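You operate a simulated robot arm through the tools that you are given. There is no shell and no other tool. Be economical: measure what you need, move in short steps, check, and stop when the job is done.

You run a simulated robot arm. Do the job below in one go: nothing can be reset, and whatever is moved stays where it is left.

Task
The breaker tripped: pull plug T1, get the other two machines live again.
Fine: switch its outlet off first and leave it off, lay the plug on the shelf, push the breaker up, free the stop, press reset.
Where things are to end (x, y in the base frame): blue plug with the orange back within 60 mm of [-30, -380].

Only the result counts: the job must be done as asked and must still hold three seconds after the hand-in. Knocking over, shifting, dropping, spilling or breaking anything else fails it.

Robot
A 7-joint arm with a fingered hand on a trunk, on a base that drives. Base frame: it is fixed to the floor where the robot stands at the start and does not move with it; the origin is under the middle of the robot, x ahead of it, y to its left, z up. Units: mm, rad, N and s.
With the tool pointing down near the work surface it reaches from about 100 to 520 mm from the robot's upright axis, wherever it stands. Its first joint turns from -2.007 to 2.007 rad. Places, roughly: blue socket marked one [200, -400, 1000]; blue socket marked three [-100, -400, 1000]; blue socket marked two [0, -400, 1000]; breaker of the outlets [0, -400, 1300]; reset button of post one [-300, -400, 1300]; shelf of the power post marked one [-100, -400, 600]; stop box of post one [-200, -400, 1300]; stop button of post one [-200, -400, 1300]. Payload 3.1 kg.
Tool frame: the origin (TCP) lies between the finger pads and is the grasp point; the fingertips stand 22 mm ahead of it; z points along the fingers, y is the line along which they close. The gripper opens to 112 mm. The gripper's body begins 60 mm behind the TCP. The gripper is a hand of 3 fingers: y runs from the thumb to the fingers, the wrist lies at [0, 0, -218] in the tool frame, and closing takes about 1.5 s.
Orientation is told as [roll, pitch, yaw] about the base's x, y, z axes, in that order, counted from this pose: with the fingers straight down and closing along the base's y, the tool's x points along the base's -x, its y along +y and its z along -z.

Tools
- The arm moves only by the tool jog_arm. Its argument "targets" is text: rows parted by semicolons, each of 6 numbers parted by spaces: the turn, a rotation vector about the base's x, y, z in rad, then the shift along the base's x, y, z in mm. In form: wx wy wz tx ty tz; .... A call has 1 to 8 rows; each row shifts and turns the commanded pose from where the row before left it. "claw" is the finger opening in mm, from 0 to 112, set as the call begins (left out, the last holds). Each row takes 0.2 s and may step no farther than 50 mm and 0.15 rad from the row before; otherwise, or with a gripper value out of range, the whole call is refused. Where a pose cannot be reached the arm comes as near as it can. A force on the tool above 80 N (or 10 N above the force at the start of the call, whichever is more), or a blocked arm, ends the call early, and 0.2 s more pass. The fingers move at their own pace (about 108 mm/s each) and stop on an object; they squeeze with about 25 N. The grip force told is the motor's: it shows also when the fingers shut on nothing. Time passes only in rows, and 0.2 s behind the last, so rows that do not move let the fingers close. The reply holds the time, the measured pose of the TCP, the force on the tool along the base axes, the opening and the grip force, in the units named above and with some noise, with the torque about the TCP (base axes, N m) and any sound that the robot's microphone picked up.
- Cameras (640 x 400 px; columns grow to the right, rows downward): "scene" is now at [-61.8, 74.9, 1841]; the picture's right is [-1.00, 0.01, 0.00], its down [0.01, 0.78, -0.63] and it looks along [-0.01, -0.63, -0.78] (base axes); focal length 294 px, centre (320, 200). "wrist" rides on the gripper at [66, 3, -80] in the tool frame; the picture's right is [-0.05, 1.00, 0.00], its down [-0.77, -0.04, -0.64] and it looks along [-0.64, -0.03, 0.77] (tool axes); focal length 275 px, centre (320, 200). There is no depth. A picture from a camera that has moved, and an enlarged one, comes with that camera's place and axes in the base frame and with its lens.
- camera(camera): a new picture of that camera. The clock stands still meanwhile.
- slide_trunk(by): slides the trunk up (or, below 0, down) by that many mm; the arm and the scene camera ride with it, the base frame stays. It gives what a move gives, with no picture.
- drive_base(legs): drives the robot by 1 to 6 legs, each [ahead, left, turn to the left] in mm, mm and rad, along the robot's own axes; the way and the turn of a leg run together, so that a leg with both is an arc; at most 1500 mm and 3.142 rad a leg. The arm and the cameras ride along, it lands a little off, and it stops where it bumps. It gives what a move gives.
- curl_fingers(finger1, finger2, thumb_bend): sets how far each is bent, from 0 (flat) to 1 (curled in); at 0.3 the hand is open as for a grip, at 0.7 the pads meet at the TCP. One left out holds its place. A second passes; each finger stops where it meets its share of the squeeze, and holds until it gets a number again. A gripper value or a shape takes the hand back. It gives what a move gives, with no picture; readings hold the bend of each and the force on the fingers (four entries, about 0 where the hand has none), thumb and palm.
- preshape(shape): the hand has 3 fingers and takes this shape, open, in about a second: jaw (thumb against the fingers, like two jaws); tri (thumb and two fingers); tip (a fingertip pinch); poke (one finger out to press); point (the index stretched); flat (the hand flat); cup (the hand cupped); fist (a fist). The gripper value then closes the fingers along that shape, each until it touches; the sizes above hold for jaw. It gives what a move gives, with no picture.
- turn_head(pan, tilt): turns the head with the scene camera to pan (to the left, within 2.705 rad either way) and tilt (down, from -0.506 to 1.204), counted from straight ahead of the robot. It gives what a move gives.
- zoom(camera, box): a new picture of the part [left, top, right, bottom] of that camera's present view, enlarged. The clock stands still meanwhile.
- hand_in(): hands the job in; it is judged then, once.

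Work in short steps. Places have to be worked out from the pictures, the camera data and where the tool is seen: move nearer, look again, correct. Check each grasp and each placing, and mend what went wrong. You have 120 turns and 98 pictures in all, those below and enlarged ones among them. Open the gripper and draw the arm clear of the work before you hand the job in, unless the task says otherwise; then end with one line.

The tools are called after "Request:" by a JSON object that holds its "op" and its "data". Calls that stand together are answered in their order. jog_arm: Moves the arm, as the interface text tells. Its arguments: {"type":"object","properties":{"targets":{"type":"string"},"claw":{"type":"number"}},"required":["targets"]} The other tools are called the same way: slide_trunk (by) slides the trunk up or down; preshape (shape) gives the hand a shape; curl_fingers (finger1, finger2, thumb_bend) moves the fingers one by one; drive_base (legs) drives the base; turn_head (pan, tilt) turns the head that bears the scene camera; camera (camera) takes a picture; zoom (camera, box) takes an enlarged picture of a part of a camera's view; hand_in () hands the job in.

At the start:

```text
time: 0.0
eef_pos: [16.2, -251.7, 1536.6]
orientation: [0.001, 0.002, 0.0]
contact_force: [-0.1, -0.4, -0.8]
torque: [0.0, 0.01, 0.0]
grip_width: 112.0
grasp_force: 0.0
shape: jaw
bend: [0.3, 0.3, 0.3]
finger forces: [0.1, 0.0, 0.1, 0.0, 0.0, 0.1]
trunk travel left (down, up): [-977.0, 13.0]
robot x, y, heading: [0.7, -1.8, 0.002]
head pan, tilt: [-1.583, 0.887]
```

scene: 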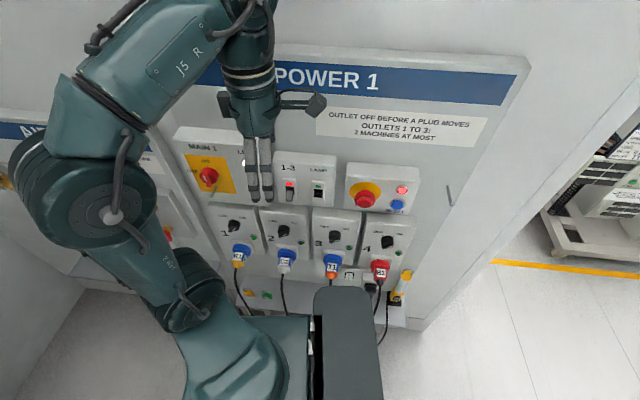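
wrist: 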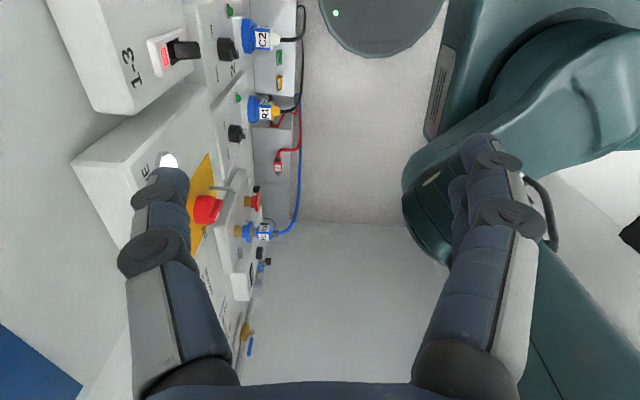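

The panel is in front along -y; I zoom in to read the labels and the states of the switches.

Request:
{"op": "zoom", "data": {"camera": "scene", "box": [160, 110, 440, 285]}}

Request:
{"op": "zoom", "data": {"camera": "scene", "box": [280, 190, 440, 300]}}

```text
2.29 times, centred on (300, 198) of scene
camera zoom: at [-61.8, 74.9, 1841.0], right [-1.0, 0.01, 0.0], down [0.01, 0.78, -0.63], along [-0.01, -0.63, -0.78], focal length 672 px, centre (366, 206)
```

zoom: 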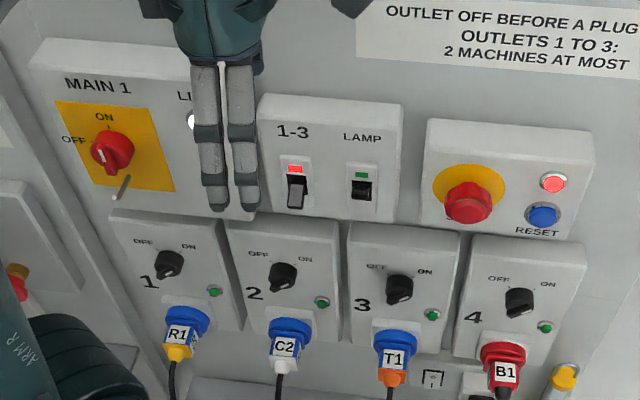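

```text
3.64 times, centred on (360, 245) of scene
camera zoom: at [-61.8, 74.9, 1841.0], right [-1.0, 0.01, 0.0], down [0.01, 0.78, -0.63], along [-0.01, -0.63, -0.78], focal length 1069 px, centre (174, 36)
```

zoom: 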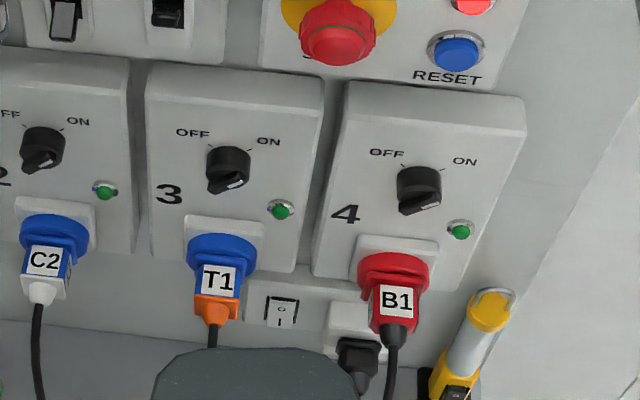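

T1 sits in socket 3 (blue with orange back). The robot needs room to point the hand horizontally, so I check whether the floor on the other side is clear before backing off.

Request:
{"op": "turn_head", "data": {"pan": 1.57, "tilt": 0.7}}

Request:
{"op": "camera", "data": {"camera": "scene"}}

Request:
{"op": "turn_head", "data": {"pan": -1.58, "tilt": 0.887}}

```text
time: 2.7
eef_pos: [16.9, -252.2, 1536.8]
orientation: [-0.002, 0.002, 0.001]
contact_force: [-0.7, -0.4, -0.2]
torque: [0.02, 0.0, 0.04]
grip_width: 111.8
grasp_force: 0.1
shape: jaw
bend: [0.3, 0.3, 0.3]
finger forces: [0.0, 0.0, 0.0, 0.1, 0.0, 0.0]
trunk travel left (down, up): [-977.0, 13.0]
robot x, y, heading: [3.9, 2.2, -0.004]
head pan, tilt: [1.571, 0.7]
```

```text
93 pictures are left
camera scene: at [-60.9, 236.1, 1856.1], right [1.0, 0.0, 0.0], down [0.0, -0.64, -0.76], along [0.0, 0.76, -0.64], focal length 294 px, centre (320, 200)
```

scene: 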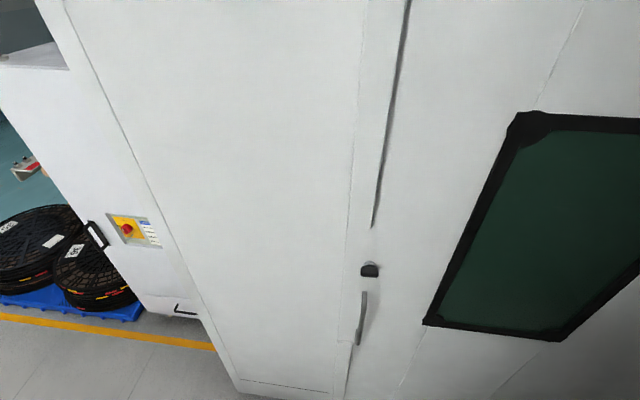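

```text
time: 5.4
eef_pos: [16.3, -251.7, 1535.9]
orientation: [0.002, 0.001, -0.001]
contact_force: [-0.2, 0.1, -0.5]
torque: [0.0, 0.0, 0.01]
grip_width: 111.9
grasp_force: 0.0
shape: jaw
bend: [0.3, 0.3, 0.3]
finger forces: [0.0, 0.0, 0.1, 0.0, 0.0, 0.0]
trunk travel left (down, up): [-977.0, 13.0]
robot x, y, heading: [-1.5, -0.8, 0.004]
head pan, tilt: [-1.58, 0.887]
```

The cabinet behind is at about y=810, so there's room to back off some 280 mm from the panel.

Request:
{"op": "drive_base", "data": {"legs": [[0, 270, 0]]}}

Request:
{"op": "camera", "data": {"camera": "scene"}}

```text
time: 7.3
eef_pos: [17.7, 16.4, 1535.6]
orientation: [0.0, 0.002, 0.0]
contact_force: [0.4, -0.4, 0.2]
torque: [0.0, 0.0, -0.02]
grip_width: 111.9
grasp_force: 0.1
shape: jaw
bend: [0.3, 0.3, 0.3]
finger forces: [0.0, 0.0, 0.0, 0.0, 0.0, 0.0]
trunk travel left (down, up): [-977.0, 13.0]
robot x, y, heading: [-0.2, 272.2, 0.001]
head pan, tilt: [-1.58, 0.887]
```

```text
92 pictures are left
camera scene: at [-61.8, 342.6, 1841.1], right [-1.0, 0.01, 0.0], down [0.01, 0.78, -0.63], along [0.0, -0.63, -0.78], focal length 294 px, centre (320, 200)
```

scene: 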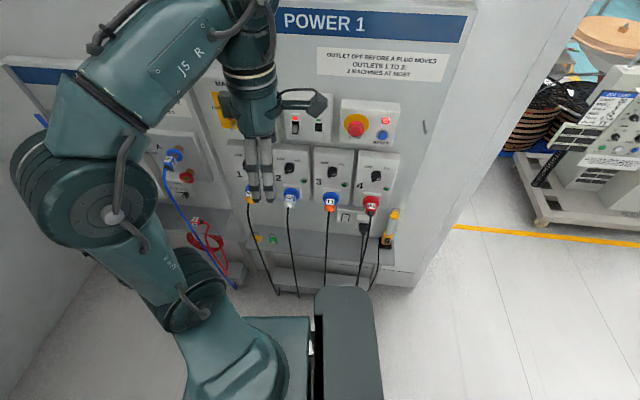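

Triangulating gives T1's back near [-110,-400,905] and the breaker near [15,-416,1270]. I lower the trunk to get a level view and suitable arm height.

Request:
{"op": "slide_trunk", "data": {"by": -400}}

Request:
{"op": "turn_head", "data": {"pan": -1.58, "tilt": 0.45}}

Request:
{"op": "camera", "data": {"camera": "scene"}}

```text
time: 11.1
eef_pos: [16.0, 17.8, 1136.7]
orientation: [0.001, 0.002, 0.001]
contact_force: [-0.1, 0.2, 0.5]
torque: [0.01, 0.02, 0.01]
grip_width: 112.2
grasp_force: 0.2
shape: jaw
bend: [0.3, 0.3, 0.3]
finger forces: [0.0, 0.0, 0.0, 0.0, 0.0, 0.0]
trunk travel left (down, up): [-577.0, 413.0]
robot x, y, heading: [-0.2, 273.9, 0.001]
head pan, tilt: [-1.58, 0.887]
```

```text
time: 12.0
eef_pos: [16.8, 18.5, 1136.5]
orientation: [0.001, 0.001, 0.001]
contact_force: [-0.8, 0.0, -0.1]
torque: [0.0, -0.02, 0.0]
grip_width: 111.7
grasp_force: 0.0
shape: jaw
bend: [0.3, 0.3, 0.3]
finger forces: [0.0, 0.0, 0.1, 0.0, 0.0, 0.0]
trunk travel left (down, up): [-577.0, 413.0]
robot x, y, heading: [-1.9, 269.4, 0.002]
head pan, tilt: [-1.58, 0.45]
```

```text
91 pictures are left
camera scene: at [-61.9, 328.7, 1478.2], right [-1.0, 0.01, 0.0], down [0.0, 0.44, -0.9], along [-0.01, -0.9, -0.44], focal length 294 px, centre (320, 200)
```

scene: 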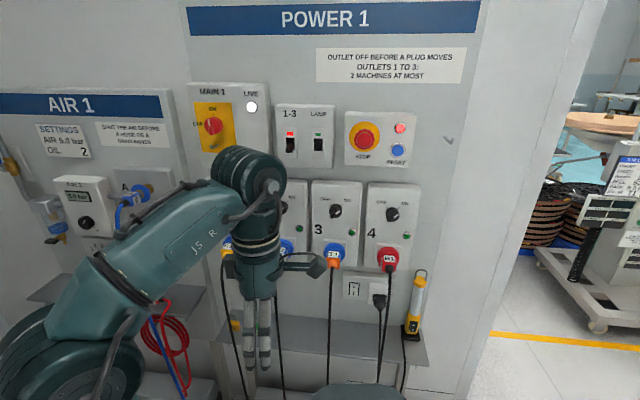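

Request:
{"op": "zoom", "data": {"camera": "scene", "box": [265, 90, 425, 190]}}

Request:
{"op": "zoom", "data": {"camera": "scene", "box": [290, 180, 450, 280]}}

Request:
{"op": "zoom", "data": {"camera": "scene", "box": [180, 270, 440, 400]}}

```text
4.00 times, centred on (345, 140) of scene
camera zoom: at [-61.9, 328.7, 1478.2], right [-1.0, 0.01, 0.0], down [0.0, 0.44, -0.9], along [-0.01, -0.9, -0.44], focal length 1176 px, centre (220, 440)
```

zoom: 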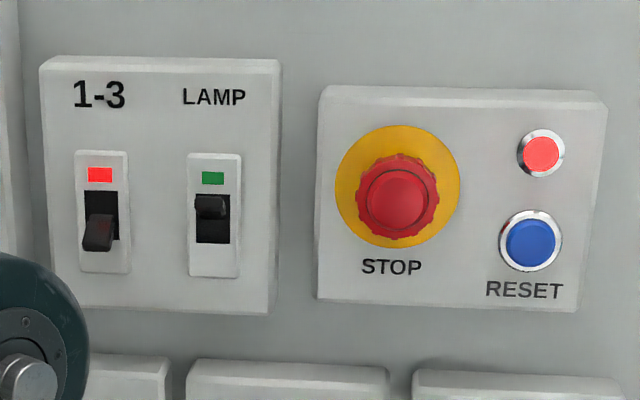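

```text
4.00 times, centred on (370, 230) of scene
camera zoom: at [-61.9, 328.7, 1478.2], right [-1.0, 0.01, 0.0], down [0.0, 0.44, -0.9], along [-0.01, -0.9, -0.44], focal length 1176 px, centre (120, 80)
```

zoom: 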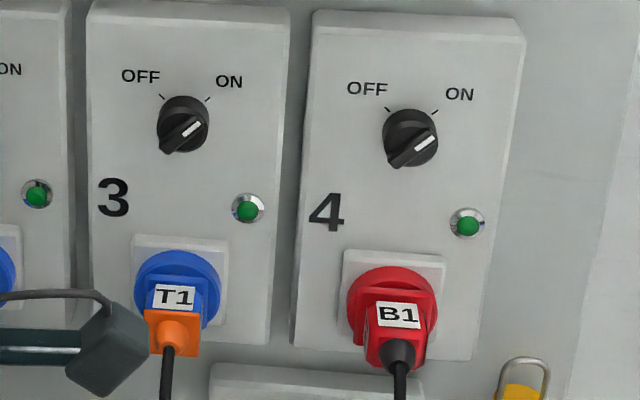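

```text
2.46 times, centred on (310, 335) of scene
camera zoom: at [-61.9, 328.7, 1478.2], right [-1.0, 0.01, 0.0], down [0.0, 0.44, -0.9], along [-0.01, -0.9, -0.44], focal length 724 px, centre (345, -132)
```

zoom: 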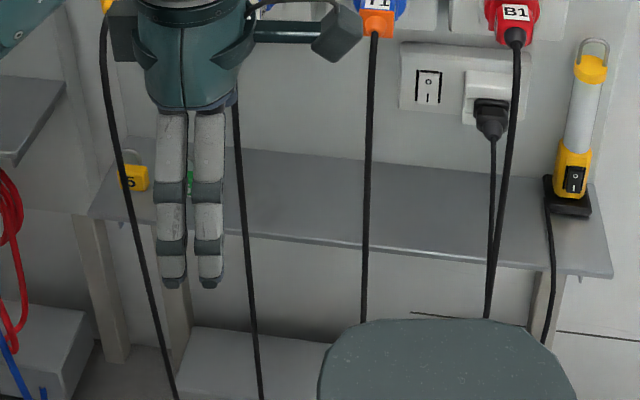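

Outlet 3's knob points to ON (upper right), so it must turn anticlockwise to OFF; breaker 1-3 is down, and stop is latched. I rotate the hand to point horizontally at the panel while moving forward.

Request:
{"op": "jog_arm", "data": {"targets": "-0.1428 0 0 0 -25 0; -0.1428 0 0 0 -25 0; -0.1428 0 0 0 -25 0; -0.1428 0 0 0 -25 0; -0.1428 0 0 0 -25 0; -0.1428 0 0 0 -25 0"}}

Request:
{"op": "jog_arm", "data": {"targets": "-0.1428 0 0 0 -25 0; -0.1428 0 0 0 -25 0; -0.1428 0 0 0 -25 0; -0.1428 0 0 0 -25 0; -0.1428 0 0 0 -20 0; 0 0 0 0 0 0"}}

Request:
{"op": "camera", "data": {"camera": "scene"}}

Request:
{"op": "camera", "data": {"camera": "wrist"}}

```text
time: 13.4
eef_pos: [16.6, -132.3, 1135.9]
orientation: [-0.86, 0.001, 0.0]
contact_force: [0.0, 0.5, 0.5]
torque: [0.01, -0.03, -0.02]
grip_width: 112.0
grasp_force: 0.0
shape: jaw
bend: [0.3, 0.3, 0.3]
finger forces: [0.1, 0.0, 0.1, 0.0, 0.0, 0.0]
trunk travel left (down, up): [-577.0, 413.0]
robot x, y, heading: [-0.6, 269.5, 0.002]
head pan, tilt: [-1.58, 0.45]
```

```text
time: 14.8
eef_pos: [16.3, -252.7, 1137.5]
orientation: [-1.57, 0.001, -0.002]
contact_force: [-0.3, -0.2, 1.0]
torque: [-0.01, 0.01, -0.01]
grip_width: 112.2
grasp_force: 0.1
shape: jaw
bend: [0.3, 0.3, 0.3]
finger forces: [0.0, 0.1, 0.1, 0.0, 0.0, 0.1]
trunk travel left (down, up): [-577.0, 413.0]
robot x, y, heading: [-3.2, 266.5, 0.003]
head pan, tilt: [-1.58, 0.45]
```

```text
87 pictures are left
camera scene: at [-61.8, 329.1, 1478.3], right [-1.0, 0.01, 0.0], down [0.0, 0.43, -0.9], along [-0.01, -0.9, -0.43], focal length 294 px, centre (320, 200)
```

scene: 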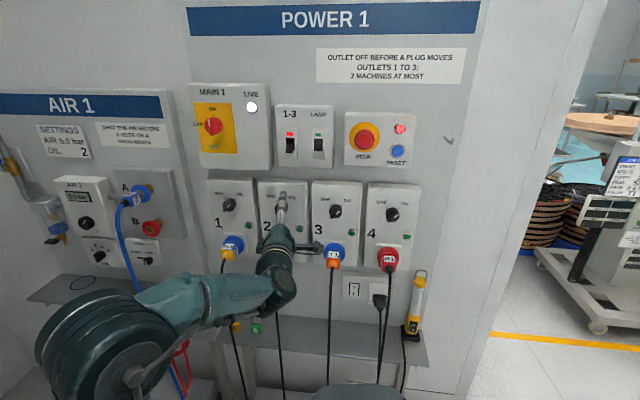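

```text
86 pictures are left
camera wrist: at [-48.9, -171.4, 1133.9], right [0.05, 0.0, -1.0], down [0.77, 0.64, 0.04], along [0.63, -0.77, 0.03], focal length 275 px, centre (320, 200)
```

wrist: 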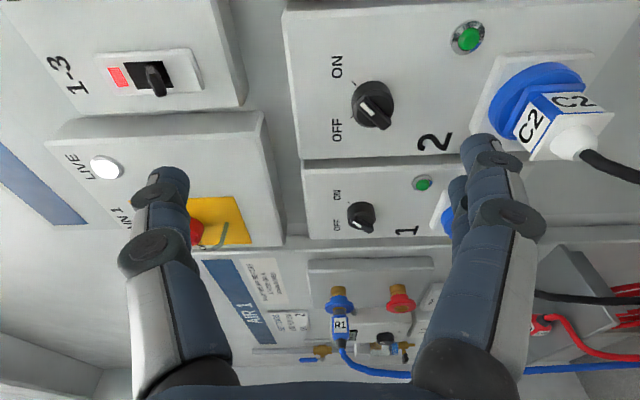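

From both cameras I find the knobs at z≈1097 with 152 mm spacing, and the panel is yawed about 0.138 rad (knob 3 near [-113,-384,1098]). I align the hand to the panel normal and roll 45° so the fingers close across the knob's bar, standing about 130 mm off.

Request:
{"op": "jog_arm", "data": {"targets": "0 0 -0.138 -16 0 -5; 0.018 0.1297 0 -16 0 -5; 0.018 0.1297 0 -16 0 -5; 0.018 0.1297 0 -16 0 -6; 0.018 0.1297 0 -16 0 -6; 0.018 0.1297 0 -16 0 -6; 0.018 0.1297 0 -15 0 -6; 0 0 0 0 0 0"}}

Request:
{"op": "camera", "data": {"camera": "scene"}}

Request:
{"op": "camera", "data": {"camera": "wrist"}}

```text
time: 16.6
eef_pos: [-92.8, -253.0, 1097.3]
orientation: [-1.573, 0.786, -0.14]
contact_force: [0.4, 0.4, -0.2]
torque: [0.01, 0.05, 0.0]
grip_width: 111.7
grasp_force: 0.0
shape: jaw
bend: [0.3, 0.3, 0.3]
finger forces: [0.0, 0.1, 0.0, 0.0, 0.0, 0.1]
trunk travel left (down, up): [-577.0, 413.0]
robot x, y, heading: [1.1, 268.9, 0.004]
head pan, tilt: [-1.58, 0.45]
```

```text
85 pictures are left
camera scene: at [-61.7, 328.8, 1478.3], right [-1.0, 0.01, 0.0], down [0.0, 0.44, -0.9], along [-0.01, -0.9, -0.44], focal length 294 px, centre (320, 200)
```

scene: 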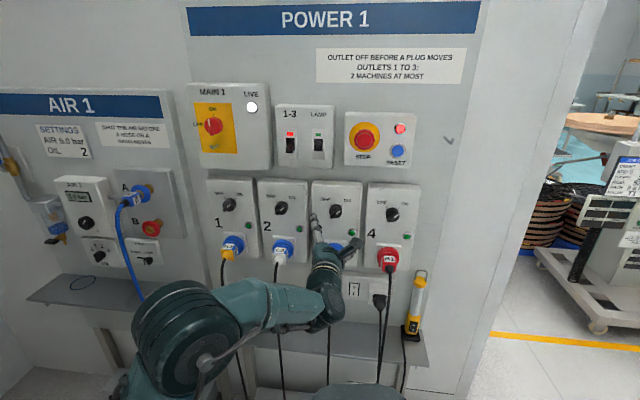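

```text
84 pictures are left
camera wrist: at [-130.7, -165.8, 1141.9], right [-0.67, 0.09, -0.74], down [0.65, 0.55, -0.52], along [0.36, -0.83, -0.43], focal length 275 px, centre (320, 200)
```

wrist: 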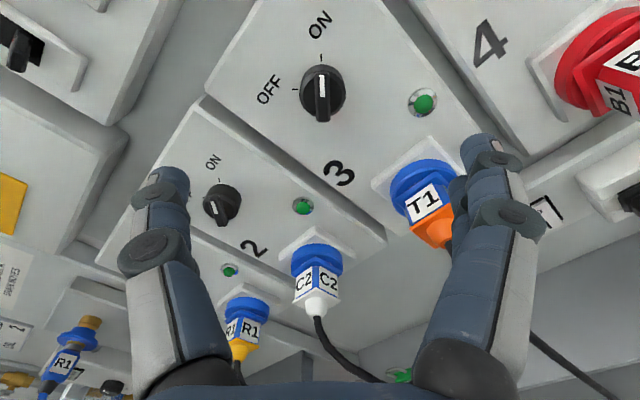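

Fingers are aligned across the bar of knob 3, and it lies on the tool axis about 130 mm ahead. I narrow the fingers and advance 95 mm.

Request:
{"op": "jog_arm", "data": {"targets": "0 0 0 0 0 0; 0 0 0 -4.4 -31.4 -1; 0 0 0 -4.4 -31.4 -1; 0 0 0 -4.4 -31.4 -1; 0 0 0 0 0 0", "claw": 60}}

Request:
{"op": "camera", "data": {"camera": "wrist"}}

Request:
{"op": "zoom", "data": {"camera": "scene", "box": [290, 170, 400, 260]}}

```text
time: 17.8
eef_pos: [-106.9, -346.5, 1095.3]
orientation: [-1.572, 0.784, -0.139]
contact_force: [0.0, 0.2, 0.5]
torque: [0.01, -0.01, 0.01]
grip_width: 60.7
grasp_force: 0.2
shape: jaw
bend: [0.72, 0.72, 0.7]
finger forces: [0.0, 0.1, 0.1, 0.1, 0.1, 0.0]
trunk travel left (down, up): [-577.0, 413.0]
robot x, y, heading: [1.1, 269.1, 0.0]
head pan, tilt: [-1.58, 0.45]
```

```text
83 pictures are left
camera wrist: at [-144.0, -260.3, 1139.1], right [-0.67, 0.09, -0.74], down [0.65, 0.55, -0.52], along [0.36, -0.83, -0.43], focal length 275 px, centre (320, 200)
```

wrist: 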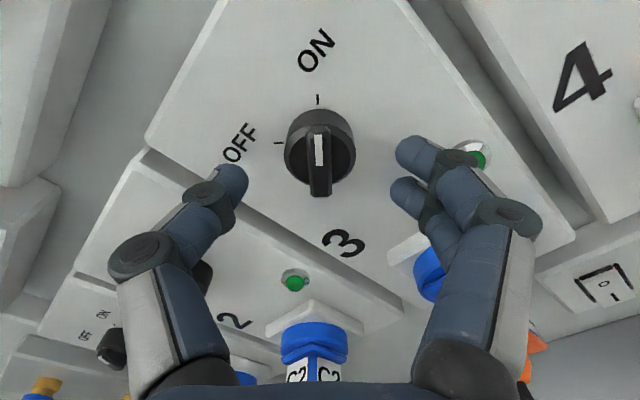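

```text
4.44 times, centred on (345, 215) of scene
camera zoom: at [-61.8, 329.2, 1478.3], right [-1.0, 0.01, 0.0], down [0.0, 0.43, -0.9], along [-0.01, -0.9, -0.43], focal length 1306 px, centre (209, 133)
```

zoom: 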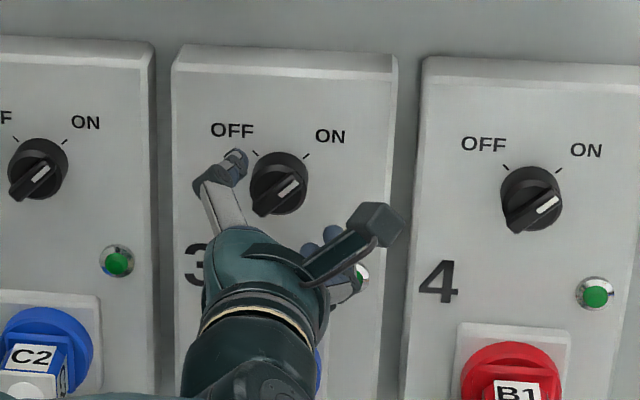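

The bar is about 30 mm ahead of the TCP and well centred between the fingers. I advance 20 mm and close on it.

Request:
{"op": "jog_arm", "data": {"targets": "0 0 0 -1.4 -10 -0.5; 0 0 0 -1.4 -10 -0.5; 0 0 0 0 0 0"}}

Request:
{"op": "jog_arm", "data": {"targets": "0 0 0 0 0 0; 0 0 0 0 0 0; 0 0 0 0 0 0; 0 0 0 0 0 0; 0 0 0 0 0 0; 0 0 0 0 0 0", "claw": 0}}

Request:
{"op": "camera", "data": {"camera": "wrist"}}

```text
time: 18.6
eef_pos: [-109.4, -367.1, 1093.3]
orientation: [-1.571, 0.785, -0.139]
contact_force: [-0.7, 0.1, 0.3]
torque: [-0.01, -0.02, 0.01]
grip_width: 60.7
grasp_force: 0.1
shape: jaw
bend: [0.72, 0.72, 0.7]
finger forces: [0.0, 0.1, 0.1, 0.0, 0.0, 0.1]
trunk travel left (down, up): [-577.0, 413.0]
robot x, y, heading: [1.2, 272.2, 0.0]
head pan, tilt: [-1.58, 0.45]
```

```text
time: 20.0
eef_pos: [-111.4, -368.0, 1093.1]
orientation: [-1.571, 0.785, -0.138]
contact_force: [-2.1, -1.5, 2.4]
torque: [-0.08, 0.07, -0.03]
grip_width: 26.6
grasp_force: 25.4
shape: jaw
bend: [0.73, 0.73, 0.7]
finger forces: [10.5, 11.4, 0.0, 0.0, 23.0, 0.1]
trunk travel left (down, up): [-577.0, 413.0]
robot x, y, heading: [0.8, 269.1, 0.001]
head pan, tilt: [-1.58, 0.45]
```

```text
81 pictures are left
camera wrist: at [-147.6, -280.5, 1138.0], right [-0.67, 0.09, -0.74], down [0.65, 0.55, -0.52], along [0.36, -0.83, -0.43], focal length 275 px, centre (320, 200)
```

wrist: 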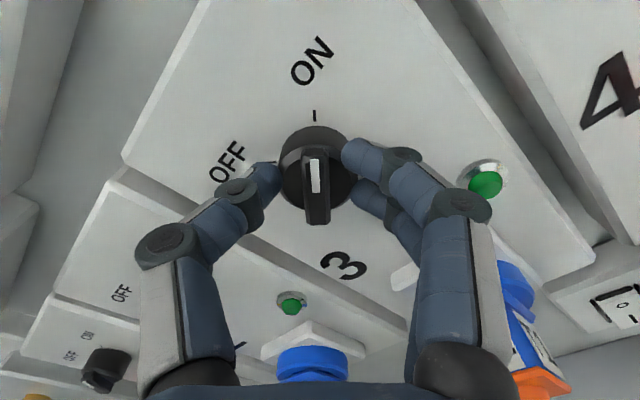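

The fingers hold the round skirt of the knob. I try turning anticlockwise about the panel normal.

Request:
{"op": "jog_arm", "data": {"targets": "0.0194 0.14 0 0 0 0; 0.0194 0.14 0 0 0 0; 0.0194 0.14 0 0 0 0; 0.0194 0.14 0 0 0 0; 0 0 0 0 0 0"}}

Request:
{"op": "camera", "data": {"camera": "wrist"}}

```text
time: 21.2
eef_pos: [-108.5, -367.0, 1094.8]
orientation: [-1.59, 1.352, -0.154]
contact_force: [1.5, -5.9, 10.6]
torque: [-0.25, -0.01, 0.08]
grip_width: 26.5
grasp_force: 24.8
shape: jaw
bend: [0.73, 0.73, 0.7]
finger forces: [11.7, 10.7, 0.0, 0.0, 25.1, 0.1]
trunk travel left (down, up): [-577.0, 413.0]
robot x, y, heading: [1.9, 273.1, 0.004]
head pan, tilt: [-1.58, 0.45]
```

```text
80 pictures are left
camera wrist: at [-115.0, -284.2, 1158.3], right [-0.96, 0.13, -0.26], down [0.29, 0.6, -0.75], along [0.06, -0.79, -0.61], focal length 275 px, centre (320, 200)
```

wrist: 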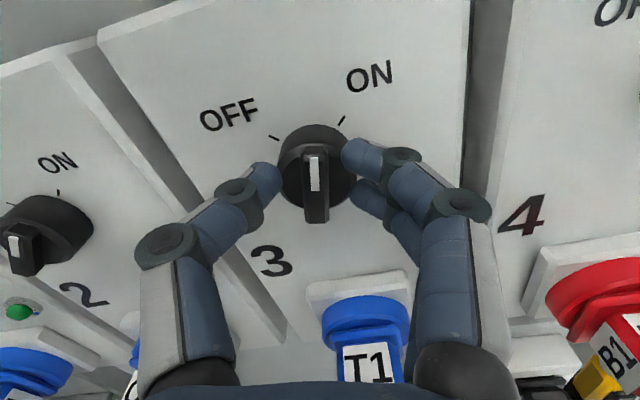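

The knob turns with the hand. I continue to the OFF mark.

Request:
{"op": "jog_arm", "data": {"targets": "0.0194 0.14 0 0 0 0; 0.0194 0.14 0 0 0 0; 0.0194 0.14 0 0 0 0; 0.0194 0.14 0 0 0 0; 0.0194 0.14 0 0 0 0; 0.0194 0.14 0 0 0 0; 0.0194 0.14 0 0 0 0; 0 0 0 0 0 0"}}

Request:
{"op": "camera", "data": {"camera": "wrist"}}

```text
time: 23.0
eef_pos: [-106.8, -367.5, 1095.1]
orientation: [1.575, 0.796, 3.01]
contact_force: [13.5, -6.5, 17.5]
torque: [-0.27, -0.01, 0.26]
grip_width: 25.5
grasp_force: 24.5
shape: jaw
bend: [0.73, 0.73, 0.7]
finger forces: [15.7, 10.4, 0.1, 0.0, 19.9, 0.1]
trunk travel left (down, up): [-577.0, 413.0]
robot x, y, heading: [-1.3, 268.6, -0.0]
head pan, tilt: [-1.58, 0.45]
```

```text
79 pictures are left
camera wrist: at [-50.8, -291.9, 1143.8], right [-0.74, 0.1, 0.67], down [-0.42, 0.7, -0.58], along [-0.52, -0.71, -0.47], focal length 275 px, centre (320, 200)
```

wrist: 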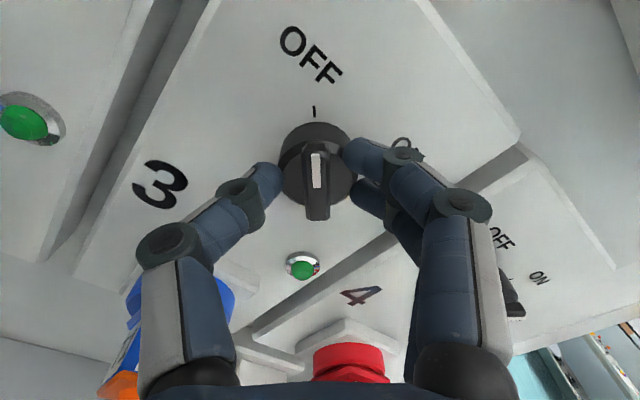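

The knob points at OFF. I release and back off along the normal.

Request:
{"op": "jog_arm", "data": {"targets": "0 0 0 0 0 0; 0 0 0 0 0 0; 0 0 0 0 0 0; 0 0 0 2.8 20 0; 0 0 0 4.2 30 0; 0 0 0 4.2 30 0; 0 0 0 4.2 30 0; 0 0 0 0 0 0", "claw": 60}}

Request:
{"op": "zoom", "data": {"camera": "scene", "box": [290, 170, 400, 290]}}

Request:
{"op": "camera", "data": {"camera": "wrist"}}

```text
time: 24.8
eef_pos: [-94.7, -257.6, 1092.9]
orientation: [1.574, 0.802, 3.007]
contact_force: [0.8, 1.2, -0.5]
torque: [-0.01, 0.0, -0.01]
grip_width: 59.5
grasp_force: 0.1
shape: jaw
bend: [0.72, 0.72, 0.7]
finger forces: [0.1, 0.1, 0.0, 0.1, 0.0, 0.0]
trunk travel left (down, up): [-577.0, 413.0]
robot x, y, heading: [-3.1, 267.1, 0.004]
head pan, tilt: [-1.58, 0.45]
```

```text
3.33 times, centred on (345, 230) of scene
camera zoom: at [-62.1, 328.5, 1478.3], right [-1.0, 0.01, 0.0], down [0.0, 0.44, -0.9], along [-0.01, -0.9, -0.44], focal length 980 px, centre (237, 100)
```

zoom: 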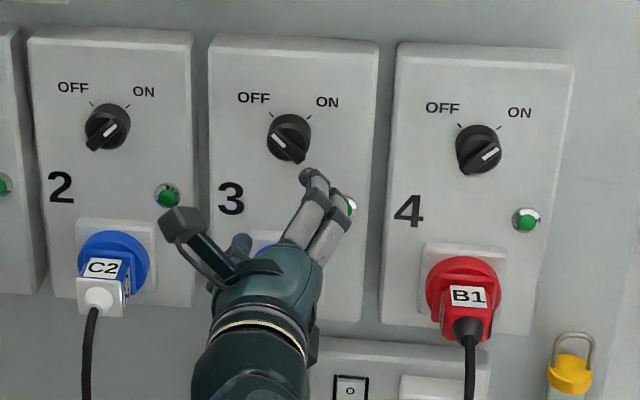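

```text
77 pictures are left
camera wrist: at [-39.9, -183.2, 1142.6], right [-0.74, 0.1, 0.66], down [-0.42, 0.7, -0.58], along [-0.52, -0.71, -0.48], focal length 275 px, centre (320, 200)
```

wrist: 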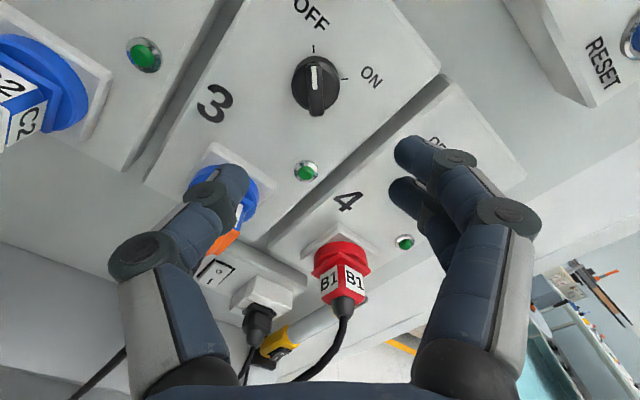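

Outlet 3 is off. I roll the hand back 45° so the fingers close horizontally, stand off in front of plug T1 and look.

Request:
{"op": "jog_arm", "data": {"targets": "-0.018 -0.1297 0 0 5 -10; -0.018 -0.1297 0 0 5 -10; -0.018 -0.1297 0 0 5 -10; -0.018 -0.1297 0 0 5 -10; -0.018 -0.1297 0 0 5 -10; -0.018 -0.1297 0 0 5 -10; 0 0 0 0 0 0", "claw": 112}}

Request:
{"op": "camera", "data": {"camera": "wrist"}}

Request:
{"op": "camera", "data": {"camera": "scene"}}

```text
time: 26.4
eef_pos: [-94.7, -226.2, 1033.2]
orientation: [-1.675, 1.553, -0.243]
contact_force: [-1.0, 0.6, 0.2]
torque: [0.01, 0.02, 0.02]
grip_width: 112.2
grasp_force: 0.1
shape: jaw
bend: [0.3, 0.3, 0.3]
finger forces: [0.1, 0.0, 0.0, 0.0, 0.0, 0.0]
trunk travel left (down, up): [-577.0, 413.0]
robot x, y, heading: [-0.1, 265.9, -0.001]
head pan, tilt: [-1.58, 0.45]
```

```text
76 pictures are left
camera wrist: at [-87.4, -146.2, 1098.7], right [-0.99, 0.14, -0.06], down [0.14, 0.62, -0.77], along [-0.07, -0.77, -0.63], focal length 275 px, centre (320, 200)
```

wrist: 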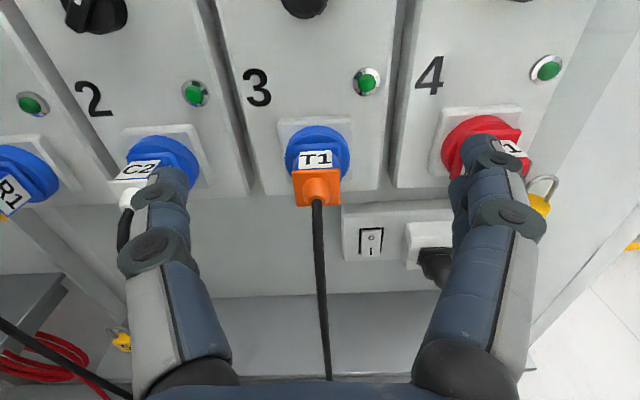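

```text
75 pictures are left
camera scene: at [-61.9, 328.8, 1478.3], right [-1.0, 0.01, 0.0], down [0.0, 0.44, -0.9], along [-0.01, -0.9, -0.44], focal length 294 px, centre (320, 200)
```

scene: 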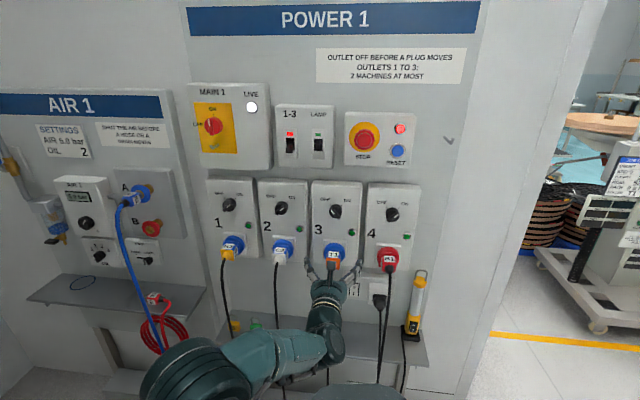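

The plug is roughly straight ahead. I drop 90 mm for a lower view to fix its depth and tilt.

Request:
{"op": "jog_arm", "data": {"targets": "0.006 0.04 0 -5 10 -45; 0 0 0 -5 10 -45; 0 0 0 0 0 0"}}

Request:
{"op": "camera", "data": {"camera": "wrist"}}

```text
time: 27.2
eef_pos: [-103.9, -207.0, 943.3]
orientation: [1.632, 1.545, 3.065]
contact_force: [-0.8, 0.5, 1.6]
torque: [0.03, -0.01, 0.0]
grip_width: 112.0
grasp_force: 0.0
shape: jaw
bend: [0.3, 0.3, 0.3]
finger forces: [0.0, 0.0, 0.0, 0.0, 0.0, 0.0]
trunk travel left (down, up): [-577.0, 413.0]
robot x, y, heading: [0.8, 271.1, 0.006]
head pan, tilt: [-1.58, 0.45]
```

```text
74 pictures are left
camera wrist: at [-94.2, -126.3, 1009.1], right [-0.99, 0.14, -0.02], down [0.1, 0.63, -0.77], along [-0.09, -0.77, -0.63], focal length 275 px, centre (320, 200)
```

wrist: 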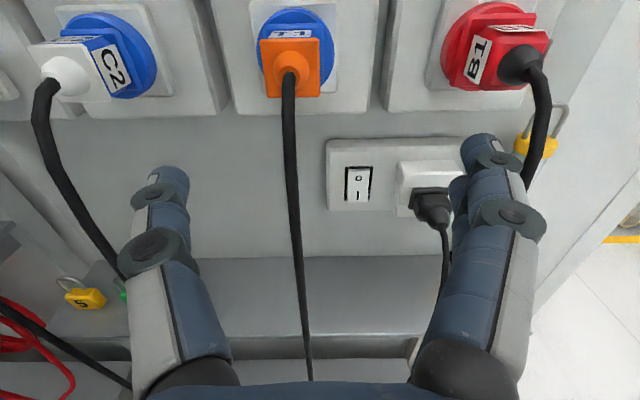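

Triangulated: T1's back face is near [-102,-337,962] with a nearly level axis along the panel normal, and the body is about 45 mm wide. I advance with open fingers to straddle it.

Request:
{"op": "jog_arm", "data": {"targets": "0 0 0 8 0 18; 0 0 0 -4 -35 0; 0 0 0 -4 -35 0; 0 0 0 -3 -35 0; 0 0 0 -3 -35 0; 0 0 0 0 0 0", "claw": 90}}

Request:
{"op": "camera", "data": {"camera": "wrist"}}

Request:
{"op": "zoom", "data": {"camera": "scene", "box": [290, 190, 400, 290]}}

```text
time: 28.6
eef_pos: [-110.7, -346.8, 961.2]
orientation: [1.622, 1.546, 3.054]
contact_force: [0.6, 0.2, -0.2]
torque: [0.0, 0.0, -0.03]
grip_width: 90.1
grasp_force: 0.0
shape: jaw
bend: [0.59, 0.59, 0.55]
finger forces: [0.0, 0.0, 0.0, 0.0, 0.0, 0.0]
trunk travel left (down, up): [-577.0, 413.0]
robot x, y, heading: [-0.9, 271.3, 0.007]
head pan, tilt: [-1.58, 0.45]
```

```text
73 pictures are left
camera wrist: at [-100.8, -266.7, 1027.2], right [-0.99, 0.14, -0.02], down [0.1, 0.63, -0.77], along [-0.09, -0.77, -0.63], focal length 275 px, centre (320, 200)
```

wrist: 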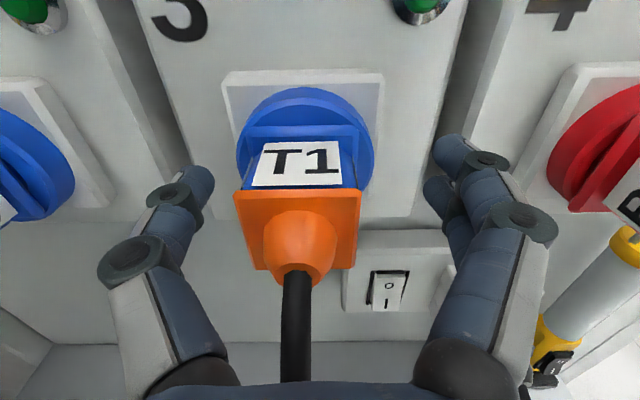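

```text
4.00 times, centred on (345, 240) of scene
camera zoom: at [-61.8, 329.1, 1478.3], right [-1.0, 0.01, 0.0], down [0.0, 0.43, -0.9], along [-0.01, -0.9, -0.43], focal length 1176 px, centre (220, 40)
```

zoom: 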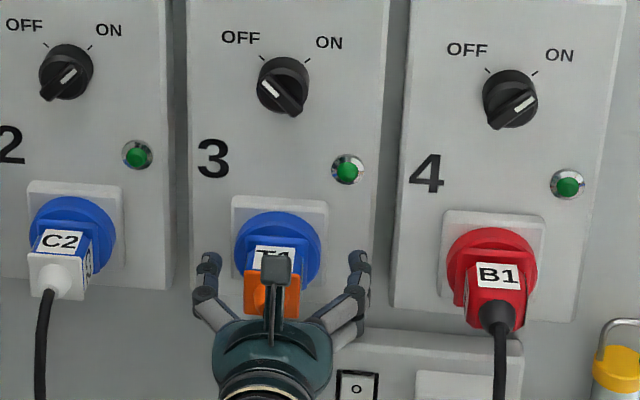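

The plug is about 8 mm to the +x side of the tool axis; I shift, advance 6 mm and close on the body.

Request:
{"op": "jog_arm", "data": {"targets": "0 0 0 8 -6 0; 0 0 0 0 0 0"}}

Request:
{"op": "jog_arm", "data": {"targets": "0 0 0 0 0 0; 0 0 0 0 0 0; 0 0 0 0 0 0; 0 0 0 0 0 0; 0 0 0 0 0 0; 0 0 0 0 0 0", "claw": 0}}

Request:
{"op": "camera", "data": {"camera": "wrist"}}

```text
time: 29.2
eef_pos: [-103.3, -352.7, 961.8]
orientation: [1.619, 1.547, 3.053]
contact_force: [0.2, 0.2, -0.7]
torque: [-0.01, 0.02, 0.0]
grip_width: 90.2
grasp_force: 0.1
shape: jaw
bend: [0.59, 0.59, 0.55]
finger forces: [0.1, 0.1, 0.0, 0.0, 0.0, 0.0]
trunk travel left (down, up): [-577.0, 413.0]
robot x, y, heading: [-1.2, 272.8, 0.002]
head pan, tilt: [-1.58, 0.45]
```

```text
time: 30.6
eef_pos: [-103.7, -353.0, 962.0]
orientation: [1.623, 1.547, 3.056]
contact_force: [-1.0, 0.7, 0.6]
torque: [-0.06, -0.11, -0.02]
grip_width: 44.3
grasp_force: 25.0
shape: jaw
bend: [0.73, 0.73, 0.7]
finger forces: [10.7, 10.7, 0.0, 0.0, 20.5, 0.0]
trunk travel left (down, up): [-577.0, 413.0]
robot x, y, heading: [-1.2, 270.9, 0.005]
head pan, tilt: [-1.58, 0.45]
```

```text
71 pictures are left
camera wrist: at [-93.0, -272.6, 1027.3], right [-0.99, 0.14, -0.02], down [0.1, 0.63, -0.77], along [-0.09, -0.77, -0.63], focal length 275 px, centre (320, 200)
```

wrist: 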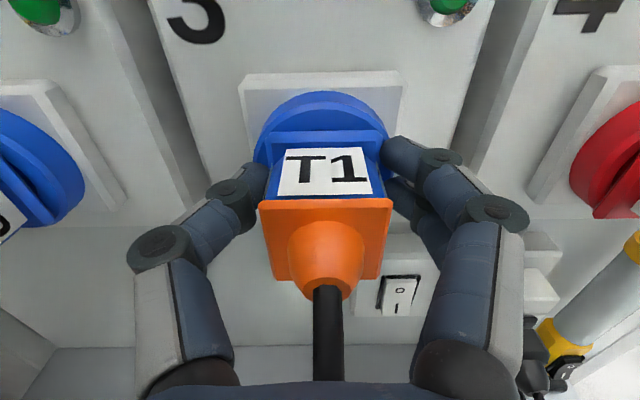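

Good grip on the blue body, collar behind the fingers. I pull straight out along the normal.

Request:
{"op": "jog_arm", "data": {"targets": "0 0 0 1.4 10 0; 0 0 0 1.4 10 0; 0 0 0 1.4 10 0; 0 0 0 1.4 10 0; 0 0 0 1.4 10 0; 0 0 0 1.4 10 0; 0 0 0 1.4 10 0; 0 0 0 0 0 0"}}

Request:
{"op": "camera", "data": {"camera": "wrist"}}

```text
time: 32.4
eef_pos: [-92.4, -282.6, 960.5]
orientation: [1.621, 1.545, 3.053]
contact_force: [-0.7, 0.4, -0.4]
torque: [0.01, -0.02, 0.0]
grip_width: 34.9
grasp_force: 25.0
shape: jaw
bend: [0.74, 0.74, 0.71]
finger forces: [11.1, 7.9, 0.0, 0.0, 23.3, 0.0]
trunk travel left (down, up): [-577.0, 413.0]
robot x, y, heading: [-0.8, 267.9, 0.004]
head pan, tilt: [-1.58, 0.45]
```

```text
70 pictures are left
camera wrist: at [-82.9, -203.0, 1027.0], right [-0.99, 0.14, -0.02], down [0.1, 0.63, -0.77], along [-0.09, -0.77, -0.63], focal length 275 px, centre (320, 200)
```

wrist: 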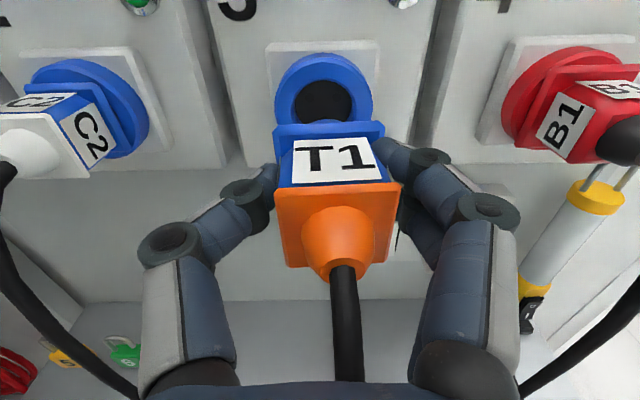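

The plug is out and held. I back off further, and shift toward x≈-50 before going down.

Request:
{"op": "jog_arm", "data": {"targets": "0 0 0 4 30 0; 0 0 0 4 30 0; 0 0 0 10 20 0; 0 0 0 10 10 0; 0 0 0 10 0 0; 0 0 0 0 0 0"}}

Request:
{"op": "camera", "data": {"camera": "scene"}}

Request:
{"op": "camera", "data": {"camera": "wrist"}}

```text
time: 33.8
eef_pos: [-54.4, -193.0, 960.4]
orientation: [1.609, 1.546, 3.04]
contact_force: [0.7, 0.4, 0.5]
torque: [0.02, -0.04, -0.01]
grip_width: 34.7
grasp_force: 24.9
shape: jaw
bend: [0.74, 0.74, 0.71]
finger forces: [10.4, 8.0, 0.0, 0.0, 22.6, 0.0]
trunk travel left (down, up): [-577.0, 413.0]
robot x, y, heading: [-3.0, 267.2, 0.004]
head pan, tilt: [-1.58, 0.45]
```

```text
69 pictures are left
camera scene: at [-62.0, 328.5, 1478.3], right [-1.0, 0.01, 0.0], down [0.0, 0.44, -0.9], along [-0.01, -0.9, -0.44], focal length 294 px, centre (320, 200)
```

scene: 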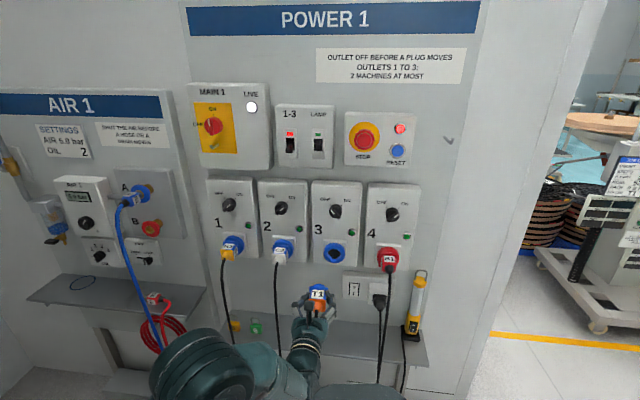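

```text
68 pictures are left
camera wrist: at [-44.4, -112.6, 1027.4], right [-0.99, 0.14, -0.02], down [0.1, 0.63, -0.77], along [-0.09, -0.77, -0.64], focal length 275 px, centre (320, 200)
```

wrist: 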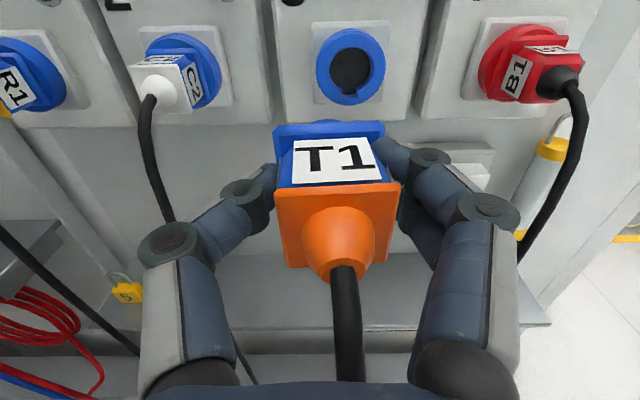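

The plug is free. I lower the trunk 250 mm toward shelf level and look again.

Request:
{"op": "slide_trunk", "data": {"by": -250}}

Request:
{"op": "turn_head", "data": {"pan": -1.58, "tilt": 0.6}}

Request:
{"op": "camera", "data": {"camera": "scene"}}

Request:
{"op": "camera", "data": {"camera": "wrist"}}

```text
time: 36.4
eef_pos: [-55.0, -192.5, 712.0]
orientation: [1.61, 1.546, 3.043]
contact_force: [-0.4, 1.0, 0.5]
torque: [0.0, -0.02, 0.02]
grip_width: 34.7
grasp_force: 25.4
shape: jaw
bend: [0.74, 0.74, 0.71]
finger forces: [10.3, 8.0, 0.1, 0.0, 22.7, 0.0]
trunk travel left (down, up): [-327.0, 663.0]
robot x, y, heading: [-4.8, 274.1, 0.002]
head pan, tilt: [-1.58, 0.45]
```

```text
time: 37.1
eef_pos: [-55.0, -191.4, 711.3]
orientation: [1.61, 1.547, 3.041]
contact_force: [-0.6, -0.1, -1.2]
torque: [0.01, -0.02, 0.02]
grip_width: 34.8
grasp_force: 25.0
shape: jaw
bend: [0.74, 0.74, 0.71]
finger forces: [10.4, 8.0, 0.0, 0.0, 22.7, 0.0]
trunk travel left (down, up): [-327.0, 663.0]
robot x, y, heading: [0.2, 270.4, 0.005]
head pan, tilt: [-1.58, 0.6]
```

```text
67 pictures are left
camera scene: at [-61.9, 332.1, 1214.8], right [-1.0, 0.01, 0.0], down [0.0, 0.56, -0.83], along [-0.01, -0.83, -0.56], focal length 294 px, centre (320, 200)
```

scene: 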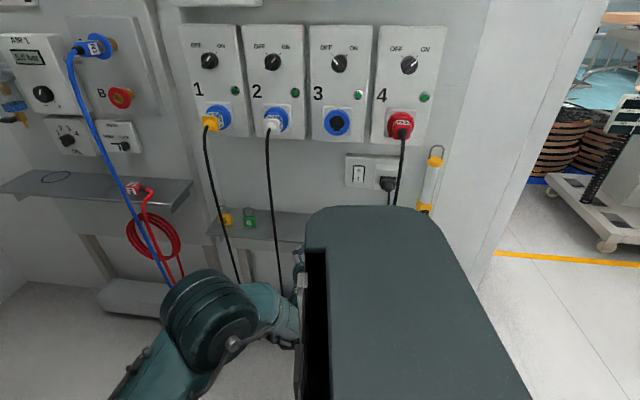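

```text
66 pictures are left
camera wrist: at [-44.5, -112.7, 777.4], right [-0.99, 0.14, -0.02], down [0.1, 0.63, -0.77], along [-0.09, -0.77, -0.64], focal length 275 px, centre (320, 200)
```

wrist: 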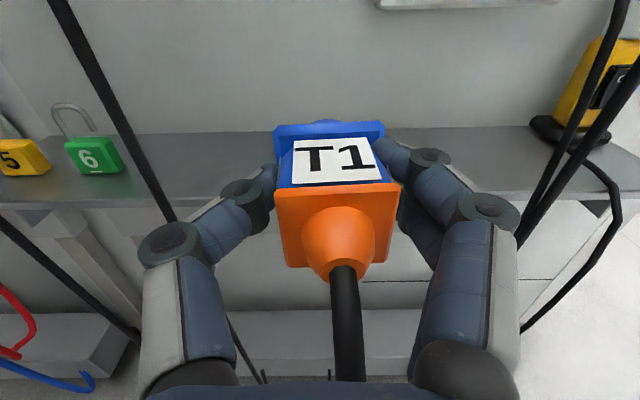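

The shelf top is at z≈612, front edge y≈-315, with the space at x≈-50 clear between the hanging cables. I pitch the hand slightly nose-down and carry the plug above the target spot.

Request:
{"op": "jog_arm", "data": {"targets": "0.119 -0.0165 0 0 0 -15; 0 0 0 3 -46 -10; 0 0 0 3 -46 -10; 0 0 0 3 -46 -10; 0 0 0 2 -46 -10; 0 0 0 0 0 0"}}

Request:
{"op": "camera", "data": {"camera": "wrist"}}

Request:
{"op": "camera", "data": {"camera": "scene"}}

```text
time: 38.5
eef_pos: [-42.6, -377.9, 654.5]
orientation: [0.199, 1.447, 1.633]
contact_force: [-0.3, 0.3, 0.3]
torque: [0.0, 0.01, -0.04]
grip_width: 34.5
grasp_force: 25.2
shape: jaw
bend: [0.74, 0.75, 0.71]
finger forces: [9.7, 8.2, 0.0, 0.0, 20.7, 0.0]
trunk travel left (down, up): [-327.0, 663.0]
robot x, y, heading: [-0.2, 270.7, 0.003]
head pan, tilt: [-1.58, 0.6]
```

```text
65 pictures are left
camera wrist: at [-33.1, -305.7, 730.7], right [-0.99, 0.14, -0.02], down [0.12, 0.71, -0.69], along [-0.08, -0.69, -0.72], focal length 275 px, centre (320, 200)
```

wrist: 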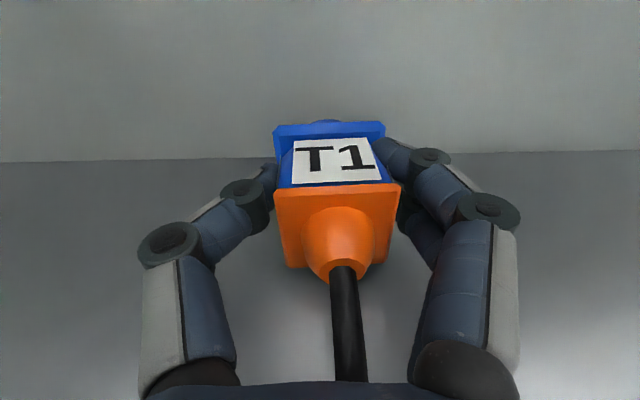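

```text
64 pictures are left
camera scene: at [-61.9, 331.8, 1214.8], right [-1.0, 0.01, 0.0], down [0.0, 0.57, -0.82], along [-0.01, -0.82, -0.57], focal length 294 px, centre (320, 200)
```

scene: 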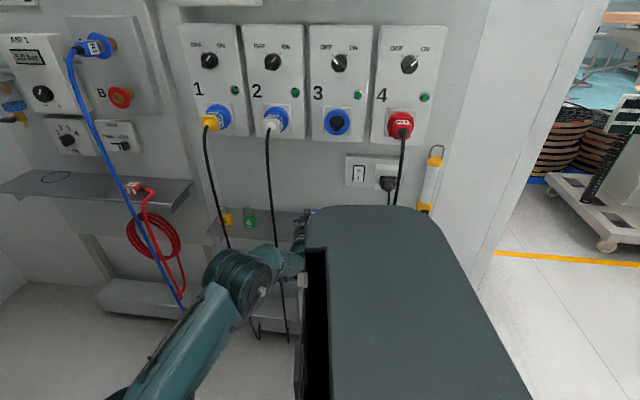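

Above the spot with the shelf beneath. I lower in small steps, watching the force.

Request:
{"op": "jog_arm", "data": {"targets": "0 0 0 0 0 -5; 0 0 0 0 0 -5; 0 0 0 0 0 -3; 0 0 0 0 0 0"}}

Request:
{"op": "jog_arm", "data": {"targets": "0 0 0 0 0 -2; 0 0 0 0 0 -2; 0 0 0 0 0 0"}}

Request:
{"op": "camera", "data": {"camera": "wrist"}}

```text
time: 39.5
eef_pos: [-42.7, -375.3, 647.6]
orientation: [0.22, 1.455, 1.655]
contact_force: [1.0, 2.0, 15.3]
torque: [-0.36, 0.05, -0.02]
grip_width: 34.7
grasp_force: 25.1
shape: jaw
bend: [0.75, 0.75, 0.71]
finger forces: [15.8, 7.7, 0.0, 0.0, 23.7, 0.0]
trunk travel left (down, up): [-327.0, 663.0]
robot x, y, heading: [0.5, 272.5, 0.002]
head pan, tilt: [-1.58, 0.6]
```

```text
time: 40.3
eef_pos: [-43.4, -374.9, 644.7]
orientation: [0.224, 1.46, 1.661]
contact_force: [1.7, 6.9, 27.1]
torque: [-0.51, 0.04, 0.02]
grip_width: 34.7
grasp_force: 25.2
shape: jaw
bend: [0.76, 0.75, 0.71]
finger forces: [19.2, 7.9, 0.1, 0.1, 26.2, 0.0]
trunk travel left (down, up): [-327.0, 663.0]
robot x, y, heading: [-1.6, 270.4, 0.002]
head pan, tilt: [-1.58, 0.6]
```

```text
63 pictures are left
camera wrist: at [-33.8, -302.0, 719.3], right [-0.99, 0.14, -0.02], down [0.11, 0.71, -0.7], along [-0.08, -0.69, -0.72], focal length 275 px, centre (320, 200)
```

wrist: 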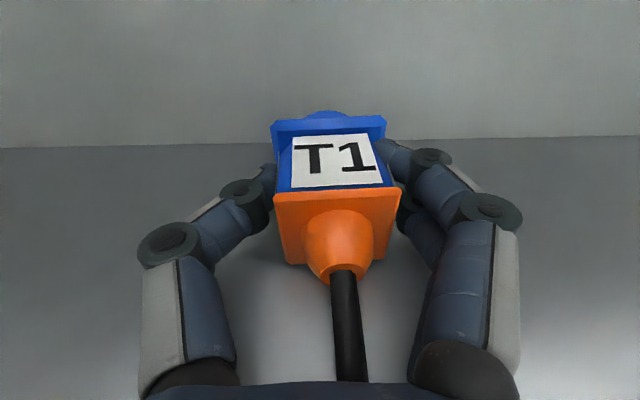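

The plug is resting on the shelf (27 N upward). I open the fingers to let it settle.

Request:
{"op": "jog_arm", "data": {"targets": "0 0 0 0 0 2; 0 0 0 0 0 0; 0 0 0 0 0 0; 0 0 0 0 0 0", "claw": 66}}

Request:
{"op": "camera", "data": {"camera": "wrist"}}

```text
time: 41.3
eef_pos: [-42.7, -376.1, 641.6]
orientation: [0.198, 1.447, 1.632]
contact_force: [-0.2, -0.1, -0.6]
torque: [0.03, -0.03, -0.01]
grip_width: 65.3
grasp_force: 0.1
shape: jaw
bend: [0.71, 0.71, 0.71]
finger forces: [0.1, 0.0, 0.1, 0.1, 0.0, 0.1]
trunk travel left (down, up): [-327.0, 663.0]
robot x, y, heading: [1.2, 268.7, 0.001]
head pan, tilt: [-1.58, 0.6]
```

```text
62 pictures are left
camera wrist: at [-34.5, -305.0, 715.9], right [-0.99, 0.14, -0.02], down [0.12, 0.71, -0.69], along [-0.08, -0.69, -0.72], focal length 275 px, centre (320, 200)
```

wrist: 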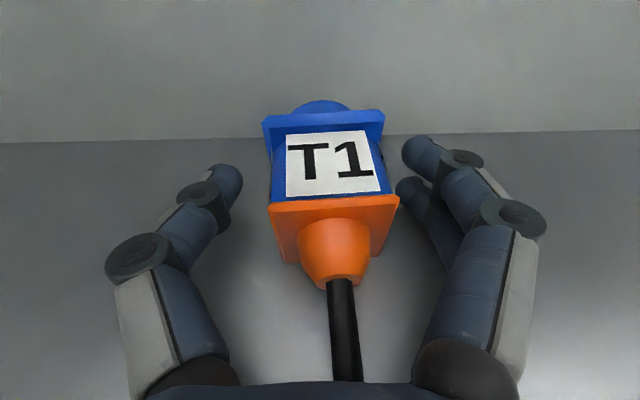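

The plug lies flat on the shelf near [-47,-377]. I withdraw straight back.

Request:
{"op": "jog_arm", "data": {"targets": "0 0 0 3 20 3; 0 0 0 4 30 4; 0 0 0 5 40 6; 0 0 0 6 45 6; 0 0 0 6 45 6; 0 0 0 0 0 0"}}

Request:
{"op": "camera", "data": {"camera": "wrist"}}

```text
time: 42.7
eef_pos: [-19.7, -194.9, 667.4]
orientation: [0.207, 1.45, 1.641]
contact_force: [0.1, -0.2, -0.8]
torque: [0.01, -0.01, -0.04]
grip_width: 65.5
grasp_force: 0.0
shape: jaw
bend: [0.71, 0.71, 0.71]
finger forces: [0.0, 0.0, 0.1, 0.1, 0.0, 0.1]
trunk travel left (down, up): [-327.0, 663.0]
robot x, y, heading: [-0.1, 265.1, 0.0]
head pan, tilt: [-1.58, 0.6]
```

```text
61 pictures are left
camera wrist: at [-9.7, -124.0, 741.6], right [-0.99, 0.14, -0.02], down [0.12, 0.71, -0.69], along [-0.08, -0.69, -0.72], focal length 275 px, centre (320, 200)
```

wrist: 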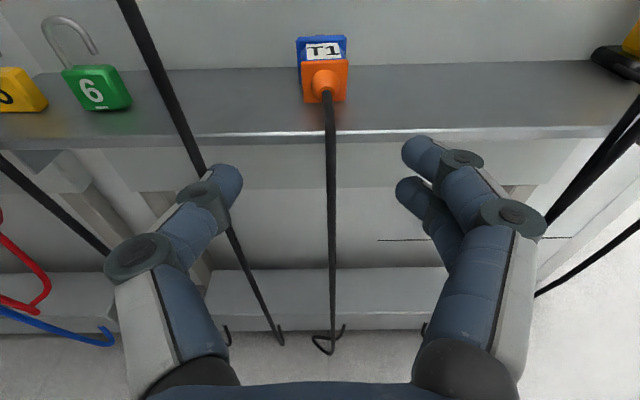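

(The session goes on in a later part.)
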